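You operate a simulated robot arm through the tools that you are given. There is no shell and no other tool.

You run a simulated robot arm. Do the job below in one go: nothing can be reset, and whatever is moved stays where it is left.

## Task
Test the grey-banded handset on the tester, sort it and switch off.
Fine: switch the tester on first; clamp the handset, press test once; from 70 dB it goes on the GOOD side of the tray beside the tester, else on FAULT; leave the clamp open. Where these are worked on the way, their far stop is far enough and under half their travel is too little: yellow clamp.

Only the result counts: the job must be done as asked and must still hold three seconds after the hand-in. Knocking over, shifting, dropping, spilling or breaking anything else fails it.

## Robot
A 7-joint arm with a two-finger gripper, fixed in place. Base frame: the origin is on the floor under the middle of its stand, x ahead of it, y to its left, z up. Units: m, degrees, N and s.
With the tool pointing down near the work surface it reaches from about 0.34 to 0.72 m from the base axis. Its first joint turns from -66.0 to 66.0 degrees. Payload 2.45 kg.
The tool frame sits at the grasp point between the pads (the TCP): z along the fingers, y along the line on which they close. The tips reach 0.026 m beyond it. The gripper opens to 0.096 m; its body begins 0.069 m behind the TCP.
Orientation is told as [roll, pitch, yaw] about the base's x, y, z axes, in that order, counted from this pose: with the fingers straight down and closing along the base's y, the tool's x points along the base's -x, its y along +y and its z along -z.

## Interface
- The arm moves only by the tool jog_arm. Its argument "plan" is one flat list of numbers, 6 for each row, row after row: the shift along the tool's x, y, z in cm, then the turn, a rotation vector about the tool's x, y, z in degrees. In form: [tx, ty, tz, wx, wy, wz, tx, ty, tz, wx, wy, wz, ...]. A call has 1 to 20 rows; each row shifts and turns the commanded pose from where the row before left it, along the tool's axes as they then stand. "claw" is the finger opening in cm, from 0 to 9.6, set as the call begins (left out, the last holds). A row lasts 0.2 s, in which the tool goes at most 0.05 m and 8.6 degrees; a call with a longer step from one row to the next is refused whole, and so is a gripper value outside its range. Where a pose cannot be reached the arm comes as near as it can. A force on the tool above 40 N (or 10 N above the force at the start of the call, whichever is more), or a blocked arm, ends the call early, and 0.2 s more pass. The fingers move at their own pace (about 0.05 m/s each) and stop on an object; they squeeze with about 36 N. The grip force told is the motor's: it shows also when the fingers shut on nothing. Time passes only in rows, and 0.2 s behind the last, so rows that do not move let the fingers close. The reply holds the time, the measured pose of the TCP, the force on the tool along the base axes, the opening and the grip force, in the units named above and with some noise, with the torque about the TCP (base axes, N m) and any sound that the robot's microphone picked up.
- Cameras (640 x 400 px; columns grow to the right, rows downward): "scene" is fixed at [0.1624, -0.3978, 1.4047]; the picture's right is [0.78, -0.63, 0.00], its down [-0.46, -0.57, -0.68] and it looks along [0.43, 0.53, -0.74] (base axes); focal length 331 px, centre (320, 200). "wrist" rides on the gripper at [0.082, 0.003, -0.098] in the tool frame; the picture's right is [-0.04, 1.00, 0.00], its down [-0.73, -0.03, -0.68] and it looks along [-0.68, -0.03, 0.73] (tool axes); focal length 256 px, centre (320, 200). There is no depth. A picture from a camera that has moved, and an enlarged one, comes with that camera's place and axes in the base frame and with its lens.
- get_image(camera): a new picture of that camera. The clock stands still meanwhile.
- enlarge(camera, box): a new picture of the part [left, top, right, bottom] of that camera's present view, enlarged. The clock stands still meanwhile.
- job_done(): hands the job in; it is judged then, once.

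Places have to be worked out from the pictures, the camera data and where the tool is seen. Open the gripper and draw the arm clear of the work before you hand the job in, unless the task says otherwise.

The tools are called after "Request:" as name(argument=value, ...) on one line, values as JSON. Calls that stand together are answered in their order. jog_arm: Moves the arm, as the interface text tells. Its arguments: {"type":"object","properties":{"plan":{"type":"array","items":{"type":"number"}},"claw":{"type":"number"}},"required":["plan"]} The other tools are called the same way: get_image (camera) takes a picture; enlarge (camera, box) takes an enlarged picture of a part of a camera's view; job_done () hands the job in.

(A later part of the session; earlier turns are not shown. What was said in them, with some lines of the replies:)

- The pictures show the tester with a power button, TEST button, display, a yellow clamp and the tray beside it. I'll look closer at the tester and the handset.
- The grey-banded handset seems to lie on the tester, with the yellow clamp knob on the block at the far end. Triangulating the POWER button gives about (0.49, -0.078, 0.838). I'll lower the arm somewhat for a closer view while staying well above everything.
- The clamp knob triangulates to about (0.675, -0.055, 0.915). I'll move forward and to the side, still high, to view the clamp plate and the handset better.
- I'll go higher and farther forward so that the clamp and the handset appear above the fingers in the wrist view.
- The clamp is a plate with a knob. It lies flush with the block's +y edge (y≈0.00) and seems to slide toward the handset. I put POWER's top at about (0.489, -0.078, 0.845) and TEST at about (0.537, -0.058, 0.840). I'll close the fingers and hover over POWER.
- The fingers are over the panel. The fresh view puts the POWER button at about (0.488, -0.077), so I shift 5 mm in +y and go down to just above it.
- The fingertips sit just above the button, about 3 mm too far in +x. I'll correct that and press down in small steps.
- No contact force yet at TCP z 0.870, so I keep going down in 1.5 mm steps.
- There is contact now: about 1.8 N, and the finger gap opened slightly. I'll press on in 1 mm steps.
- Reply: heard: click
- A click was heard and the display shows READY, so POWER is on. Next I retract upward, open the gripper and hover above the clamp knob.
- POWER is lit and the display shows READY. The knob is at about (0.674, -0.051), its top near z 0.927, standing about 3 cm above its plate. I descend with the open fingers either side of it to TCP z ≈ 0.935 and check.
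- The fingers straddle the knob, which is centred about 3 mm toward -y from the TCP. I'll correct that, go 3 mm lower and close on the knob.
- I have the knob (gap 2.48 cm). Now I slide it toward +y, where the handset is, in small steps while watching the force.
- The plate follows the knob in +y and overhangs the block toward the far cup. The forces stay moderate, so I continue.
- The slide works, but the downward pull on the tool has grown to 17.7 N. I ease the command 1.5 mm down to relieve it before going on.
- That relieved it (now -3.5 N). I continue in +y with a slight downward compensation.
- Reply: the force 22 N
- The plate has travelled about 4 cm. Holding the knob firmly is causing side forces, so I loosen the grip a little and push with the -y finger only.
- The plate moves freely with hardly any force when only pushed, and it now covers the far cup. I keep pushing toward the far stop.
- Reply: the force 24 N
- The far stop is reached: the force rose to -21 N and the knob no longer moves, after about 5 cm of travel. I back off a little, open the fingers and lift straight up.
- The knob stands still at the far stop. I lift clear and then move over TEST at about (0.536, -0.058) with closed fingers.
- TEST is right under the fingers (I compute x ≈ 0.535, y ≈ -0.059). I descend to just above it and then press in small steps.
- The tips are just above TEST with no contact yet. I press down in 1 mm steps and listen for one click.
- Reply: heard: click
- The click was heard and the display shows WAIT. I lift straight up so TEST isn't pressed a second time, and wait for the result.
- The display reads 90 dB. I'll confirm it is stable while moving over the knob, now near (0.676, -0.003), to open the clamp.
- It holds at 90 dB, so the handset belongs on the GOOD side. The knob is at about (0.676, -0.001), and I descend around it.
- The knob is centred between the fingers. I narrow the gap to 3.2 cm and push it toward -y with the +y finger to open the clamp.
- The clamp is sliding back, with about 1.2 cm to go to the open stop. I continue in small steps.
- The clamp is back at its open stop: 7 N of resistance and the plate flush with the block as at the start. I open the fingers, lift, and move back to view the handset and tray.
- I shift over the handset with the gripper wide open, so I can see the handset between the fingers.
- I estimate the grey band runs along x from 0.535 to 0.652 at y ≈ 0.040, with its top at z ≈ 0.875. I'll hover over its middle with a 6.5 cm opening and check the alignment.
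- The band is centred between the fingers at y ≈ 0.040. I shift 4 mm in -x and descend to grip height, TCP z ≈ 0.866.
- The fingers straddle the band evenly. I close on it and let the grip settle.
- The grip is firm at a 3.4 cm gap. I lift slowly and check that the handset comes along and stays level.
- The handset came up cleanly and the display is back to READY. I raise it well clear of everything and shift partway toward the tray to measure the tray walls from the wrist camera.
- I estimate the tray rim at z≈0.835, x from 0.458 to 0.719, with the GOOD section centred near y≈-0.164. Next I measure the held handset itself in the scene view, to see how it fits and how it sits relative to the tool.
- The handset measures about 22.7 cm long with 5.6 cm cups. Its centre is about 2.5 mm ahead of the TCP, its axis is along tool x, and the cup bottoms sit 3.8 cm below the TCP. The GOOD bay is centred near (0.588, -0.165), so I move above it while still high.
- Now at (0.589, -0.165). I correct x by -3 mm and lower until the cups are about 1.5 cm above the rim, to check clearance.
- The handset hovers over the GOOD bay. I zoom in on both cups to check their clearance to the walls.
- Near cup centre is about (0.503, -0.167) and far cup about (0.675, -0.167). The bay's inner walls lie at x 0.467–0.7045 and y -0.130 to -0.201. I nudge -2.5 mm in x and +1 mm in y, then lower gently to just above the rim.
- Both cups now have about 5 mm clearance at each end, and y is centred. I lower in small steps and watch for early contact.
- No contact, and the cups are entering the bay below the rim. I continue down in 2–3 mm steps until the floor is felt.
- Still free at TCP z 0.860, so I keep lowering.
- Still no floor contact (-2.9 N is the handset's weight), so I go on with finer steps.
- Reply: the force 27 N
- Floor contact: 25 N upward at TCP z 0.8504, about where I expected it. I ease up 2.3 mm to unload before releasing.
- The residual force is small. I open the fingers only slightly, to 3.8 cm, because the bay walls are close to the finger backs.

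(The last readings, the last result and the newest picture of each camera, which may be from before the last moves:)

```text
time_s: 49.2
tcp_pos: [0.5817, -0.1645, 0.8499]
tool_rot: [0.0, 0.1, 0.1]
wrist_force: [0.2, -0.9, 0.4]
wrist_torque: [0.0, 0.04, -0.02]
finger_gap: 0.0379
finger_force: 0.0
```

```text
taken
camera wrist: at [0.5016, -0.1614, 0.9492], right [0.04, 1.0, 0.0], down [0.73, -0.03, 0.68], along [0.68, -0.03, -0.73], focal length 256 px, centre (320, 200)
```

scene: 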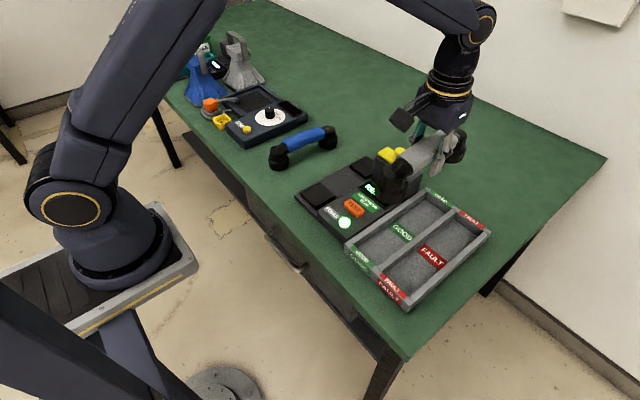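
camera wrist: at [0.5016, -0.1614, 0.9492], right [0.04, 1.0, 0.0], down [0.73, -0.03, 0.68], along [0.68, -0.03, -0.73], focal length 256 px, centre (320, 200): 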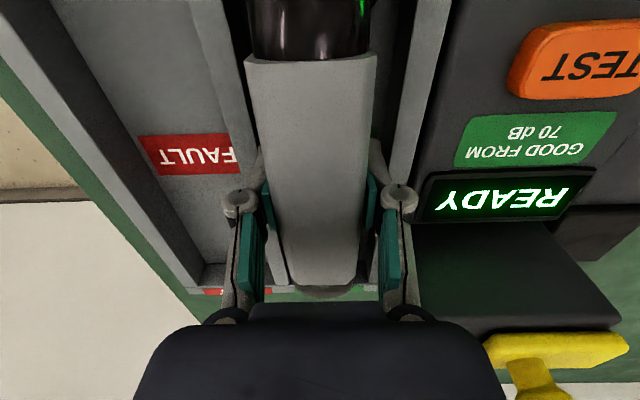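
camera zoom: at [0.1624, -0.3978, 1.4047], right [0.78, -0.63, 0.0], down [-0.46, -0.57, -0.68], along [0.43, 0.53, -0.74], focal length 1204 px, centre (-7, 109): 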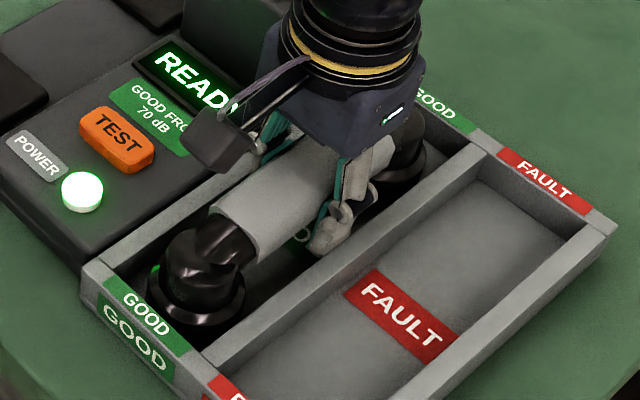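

The fingers have let go (0 N grip, gap 3.79 cm). I lift 3 mm as a test, to see whether the handset stays down.

Request:
jog_arm(plan=[0, 0, -0.3, 0, 0, 0, 0, 0, -0.3, 0, 0, 0, 0, 0, 0, 0, 0, 0])

Request:
enlarge(camera="scene", box=[360, 170, 460, 280])

Request:
get_image(camera="wrist")

```text
time_s: 50.0
tcp_pos: [0.583, -0.165, 0.8565]
tool_rot: [0.0, 0.0, 0.1]
wrist_force: [-0.2, -0.4, -0.5]
wrist_torque: [-0.01, -0.04, 0.0]
finger_gap: 0.0379
finger_force: 0.1
```

```text
3.64 times, centred on (410, 225) of scene
camera zoom: at [0.1624, -0.3978, 1.4047], right [0.78, -0.63, 0.0], down [-0.46, -0.57, -0.68], along [0.43, 0.53, -0.74], focal length 1204 px, centre (-7, 109)
```

zoom: 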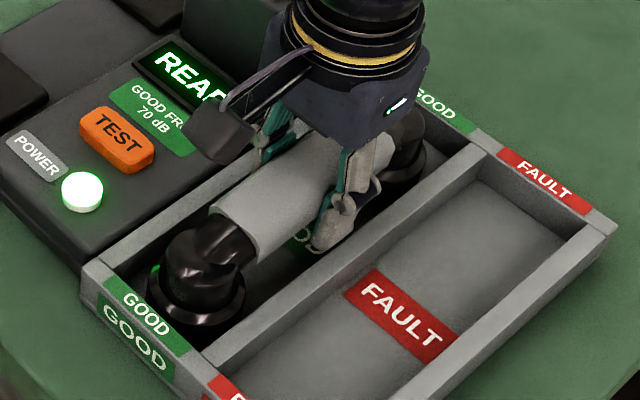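

```text
taken
camera wrist: at [0.5021, -0.1614, 0.9556], right [0.04, 1.0, 0.0], down [0.73, -0.03, 0.68], along [0.68, -0.03, -0.73], focal length 256 px, centre (320, 200)
```

wrist: 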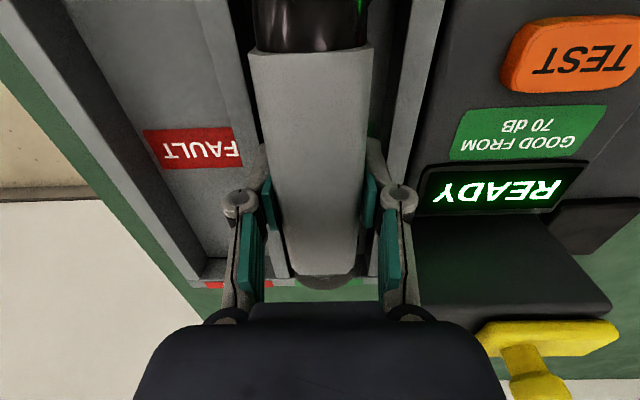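

The handset stayed in the bay and there's no drag. I lift another 1.2 cm so the tips clear the rim, then open wider and rise.

Request:
jog_arm(plan=[0, 0, -0.4, 0, 0, 0, 0, 0, -0.4, 0, 0, 0, 0, 0, -0.5, 0, 0, 0, 0, 0, 0, 0, 0, 0])

Request:
jog_arm(plan=[0, 0, 0, 0, 0, 0, 0, 0, -1.0, 0, 0, 0, 0, 0, -2.0, 0, 0, 0, 0, 0, -3.0, 0, 0, 0, 0, 0, -3.0, 0, 0, 0], claw=5.5)

Request:
enlarge(camera="scene", box=[330, 150, 510, 310])

Request:
get_image(camera="wrist")

```text
time_s: 51.0
tcp_pos: [0.583, -0.1641, 0.8686]
tool_rot: [0.1, 0.0, -0.1]
wrist_force: [-0.4, -0.1, -0.7]
wrist_torque: [-0.02, 0.01, 0.03]
finger_gap: 0.038
finger_force: 0.1
```

```text
time_s: 52.2
tcp_pos: [0.5798, -0.1637, 0.9585]
tool_rot: [0.0, 0.0, 0.1]
wrist_force: [-0.8, -1.1, 0.6]
wrist_torque: [0.03, -0.01, 0.02]
finger_gap: 0.0551
finger_force: 0.0
```

```text
2.50 times, centred on (420, 230) of scene
camera zoom: at [0.1624, -0.3978, 1.4047], right [0.78, -0.63, 0.0], down [-0.46, -0.57, -0.68], along [0.43, 0.53, -0.74], focal length 828 px, centre (70, 125)
```

zoom: 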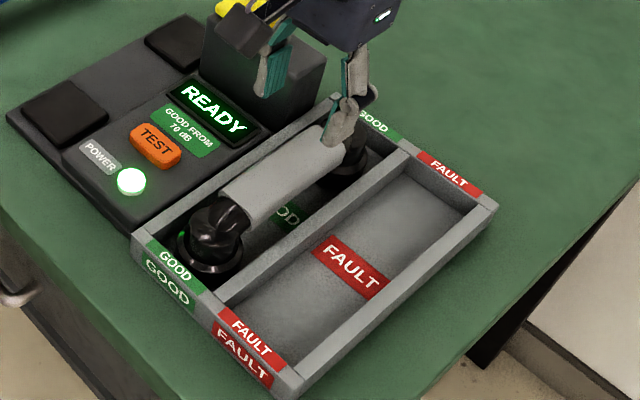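

```text
taken
camera wrist: at [0.4999, -0.1602, 1.0583], right [0.04, 1.0, 0.0], down [0.73, -0.03, 0.68], along [0.68, -0.03, -0.73], focal length 256 px, centre (320, 200)
```

wrist: 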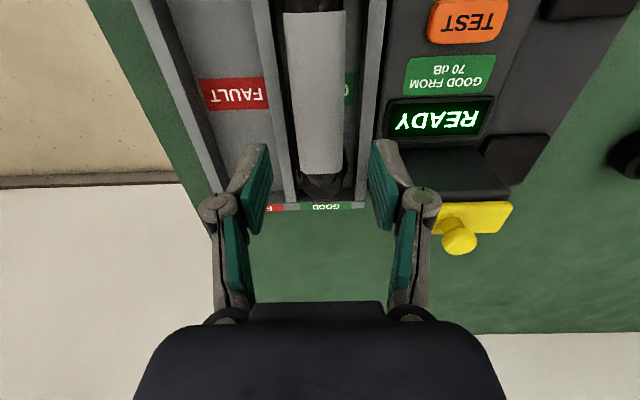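

The handset rests inside the GOOD bay. Now I close the fingers and go over to POWER to switch off.

Request:
jog_arm(plan=[0, 0, -4.0, 0, 0, 0, 2.32, 2.2, 0.5, 0, 0, 0, 2.32, 2.2, 1.5, 0, 0, 0, 2.32, 2.2, 2.5, 0, 0, 0, 2.32, 2.2, 2.5, 0, 0, 0, 0, 0, 0, 0, 0, 0], claw=0)

Request:
get_image(camera="wrist")

Request:
enlarge(camera="scene", box=[310, 150, 490, 290])

```text
time_s: 53.6
tcp_pos: [0.4863, -0.0755, 0.9296]
tool_rot: [0.1, 0.0, 0.1]
wrist_force: [-0.6, 0.2, -1.0]
wrist_torque: [-0.02, -0.04, -0.04]
finger_gap: 0.0
finger_force: 28.4
```

```text
taken
camera wrist: at [0.406, -0.0721, 1.0296], right [0.04, 1.0, 0.0], down [0.73, -0.03, 0.68], along [0.68, -0.03, -0.73], focal length 256 px, centre (320, 200)
```

wrist: 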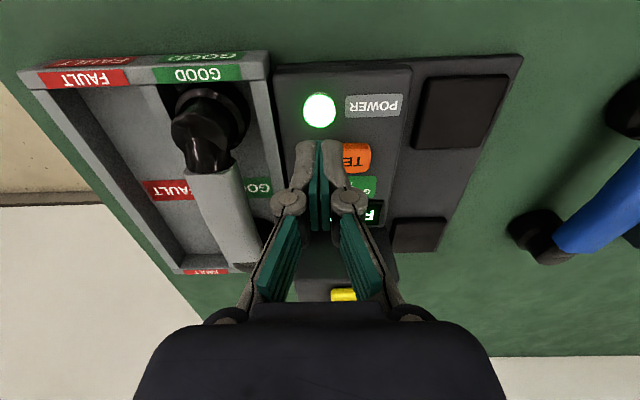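

```text
2.86 times, centred on (400, 220) of scene
camera zoom: at [0.1624, -0.3978, 1.4047], right [0.78, -0.63, 0.0], down [-0.46, -0.57, -0.68], along [0.42, 0.53, -0.74], focal length 946 px, centre (91, 143)
```

zoom: 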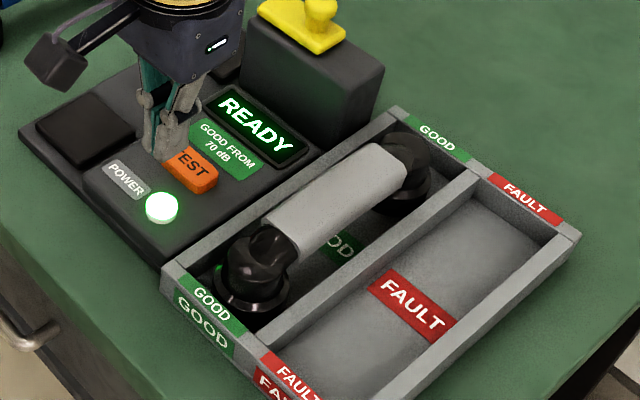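

The handset lies well inside the GOOD bay, and POWER is right below the fingers at about (0.488, -0.076). I descend to just above it.

Request:
jog_arm(plan=[0, 0, 3.0, 0, 0, 0, 0, 0, 2.4, 0, 0, 0, 0, 0, 0.4, 0, 0, 0, 0, 0, 0.2, 0, 0, 0, 0, 0, 0, 0, 0, 0])

Request:
enlarge(camera="scene", box=[290, 150, 430, 250])

```text
time_s: 54.8
tcp_pos: [0.4876, -0.0785, 0.869]
tool_rot: [0.1, 0.1, 0.1]
wrist_force: [-0.2, 0.5, 0.9]
wrist_torque: [-0.03, 0.01, -0.01]
finger_gap: 0.0
finger_force: 28.6
```

```text
4.00 times, centred on (360, 200) of scene
camera zoom: at [0.1624, -0.3978, 1.4047], right [0.78, -0.63, 0.0], down [-0.46, -0.57, -0.68], along [0.43, 0.53, -0.74], focal length 1324 px, centre (160, 200)
```

zoom: 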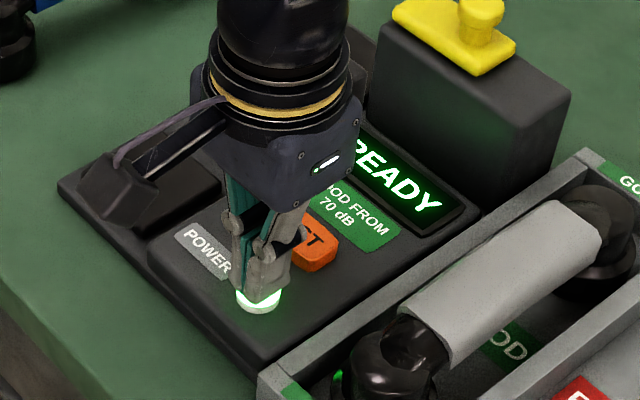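

The tips are just above the POWER button. I press down in 1–1.5 mm steps, as before.

Request:
jog_arm(plan=[0, 0, 0.15, 0, 0, 0, 0, 0, 0.15, 0, 0, 0, 0, 0, 0.1, 0, 0, 0, 0, 0, 0.1, 0, 0, 0])

Request:
enlarge(camera="scene", box=[290, 150, 430, 250])

```text
time_s: 55.8
tcp_pos: [0.4896, -0.0785, 0.8645]
tool_rot: [-0.1, 0.0, 0.2]
wrist_force: [0.3, -0.4, 2.2]
wrist_torque: [0.04, -0.01, -0.01]
finger_gap: 0.0058
finger_force: 28.5
```

```text
4.00 times, centred on (360, 200) of scene
camera zoom: at [0.1623, -0.3978, 1.4047], right [0.78, -0.63, 0.0], down [-0.46, -0.57, -0.68], along [0.43, 0.53, -0.74], focal length 1324 px, centre (160, 200)
```

zoom: 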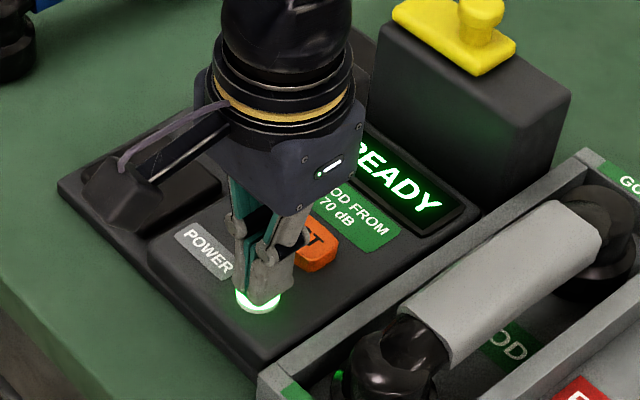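

I feel contact (2.2 N) but no click yet, so I press 1–2 mm more.

Request:
jog_arm(plan=[0, 0, 0.1, 0, 0, 0, 0, 0, 0.1, 0, 0, 0])

Request:
enlarge(camera="scene", box=[290, 150, 430, 250])

```text
time_s: 56.4
tcp_pos: [0.49, -0.078, 0.8635]
tool_rot: [0.1, 0.0, 0.0]
wrist_force: [0.2, 0.6, 0.8]
wrist_torque: [-0.04, 0.01, -0.01]
finger_gap: 0.0061
finger_force: 28.8
heard: click
```

```text
4.00 times, centred on (360, 200) of scene
camera zoom: at [0.1623, -0.3978, 1.4047], right [0.78, -0.63, 0.0], down [-0.46, -0.57, -0.68], along [0.43, 0.53, -0.74], focal length 1324 px, centre (160, 200)
```

zoom: 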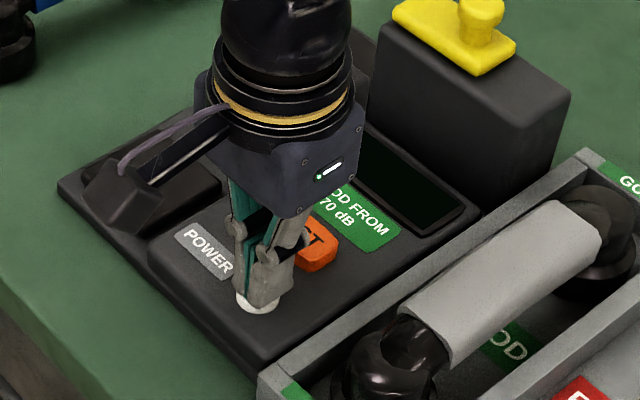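

A click was heard, the lamp and display went dark: the tester is off. I lift straight up, then open the gripper and draw the arm back and clear.

Request:
jog_arm(plan=[0, 0, -3.0, 0, 0, 0, 0, 0, -4.0, 0, 0, 0, 0, 0, -4.0, 0, 0, 0, 0, 0, -4.0, 0, 0, 0])

Request:
jog_arm(plan=[1.5, 0, -3.0, 0, 0, 0, 1.5, 0, -3.0, 0, 0, 0, 1.0, 0, -2.0, 0, 0, 0, 0, 0, 0, 0, 0, 0, 0, 0, 0, 0, 0, 0], claw=9.6)

Request:
get_image(camera="scene")

Request:
enlarge(camera="scene", box=[290, 130, 500, 310])

Request:
get_image(camera="wrist")

```text
time_s: 57.4
tcp_pos: [0.4917, -0.0757, 1.0093]
tool_rot: [-0.1, 0.0, 0.0]
wrist_force: [0.4, -0.4, 0.1]
wrist_torque: [0.0, -0.01, -0.01]
finger_gap: 0.0
finger_force: 28.9
```

```text
time_s: 58.6
tcp_pos: [0.4494, -0.0777, 1.0917]
tool_rot: [0.0, 0.0, 0.1]
wrist_force: [-0.7, -0.4, 0.8]
wrist_torque: [0.06, 0.0, -0.01]
finger_gap: 0.0959
finger_force: 0.1
```

```text
taken
```

scene: 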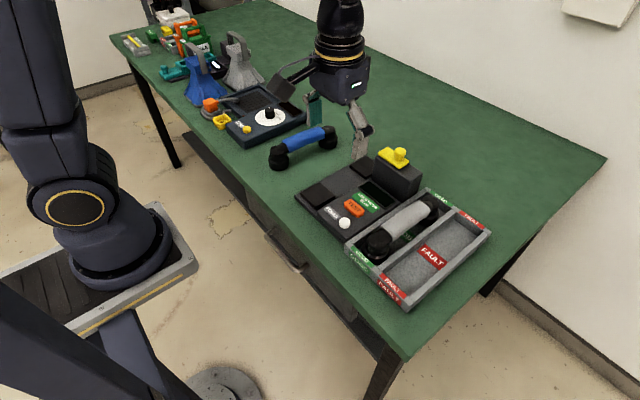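

```text
2.22 times, centred on (395, 220) of scene
camera zoom: at [0.1624, -0.3978, 1.4047], right [0.78, -0.63, 0.0], down [-0.46, -0.57, -0.68], along [0.43, 0.53, -0.74], focal length 736 px, centre (153, 156)
```

zoom: 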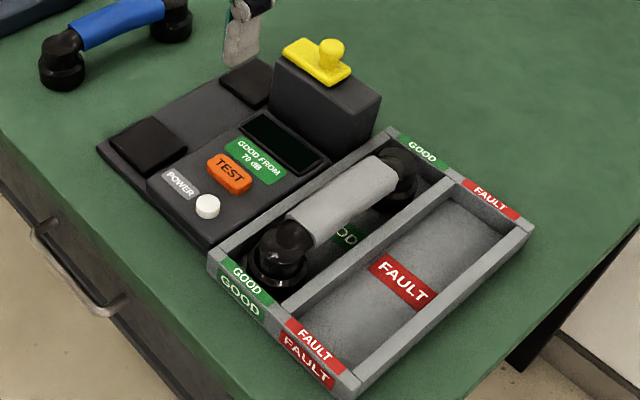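

```text
taken
camera wrist: at [0.3691, -0.0736, 1.1914], right [0.04, 1.0, 0.0], down [0.73, -0.03, 0.68], along [0.68, -0.03, -0.73], focal length 256 px, centre (320, 200)
```

wrist: 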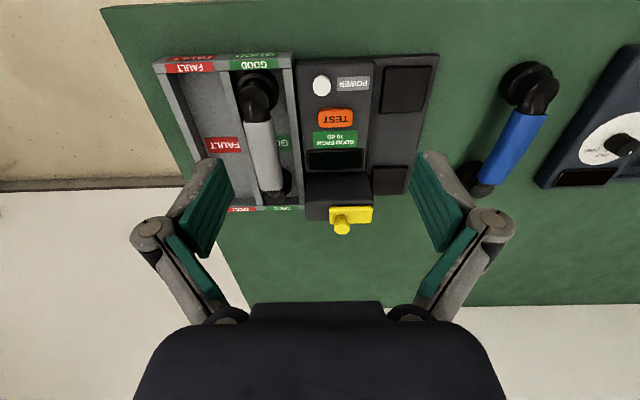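

The pictures show the handset lying in the GOOD bay, the clamp open, and the tester's lamp and display dark. The gripper is open and clear, and nothing else has moved, so I hand the job in.

Request:
job_done()

```text
The job is handed in.
```

The grey-banded handset read 90 dB, above the 70 dB mark, so it is now on the GOOD side of the tray beside the tester.

- **Order:** I switched the tester on first, then slid the yellow clamp to its far stop. After that I pressed TEST once. The reading held at 90 dB when I checked it again.
- **Clamp:** It is open, back where it started.
- **Switched off:** I pressed POWER last. It clicked, and the lamp and display went dark.
- **At hand-in:** The gripper was open and the arm clear of the work. In the last pictures the handset was resting inside the GOOD side, and I saw nothing else moved.

The job is handed in; the tool gave no verdict.
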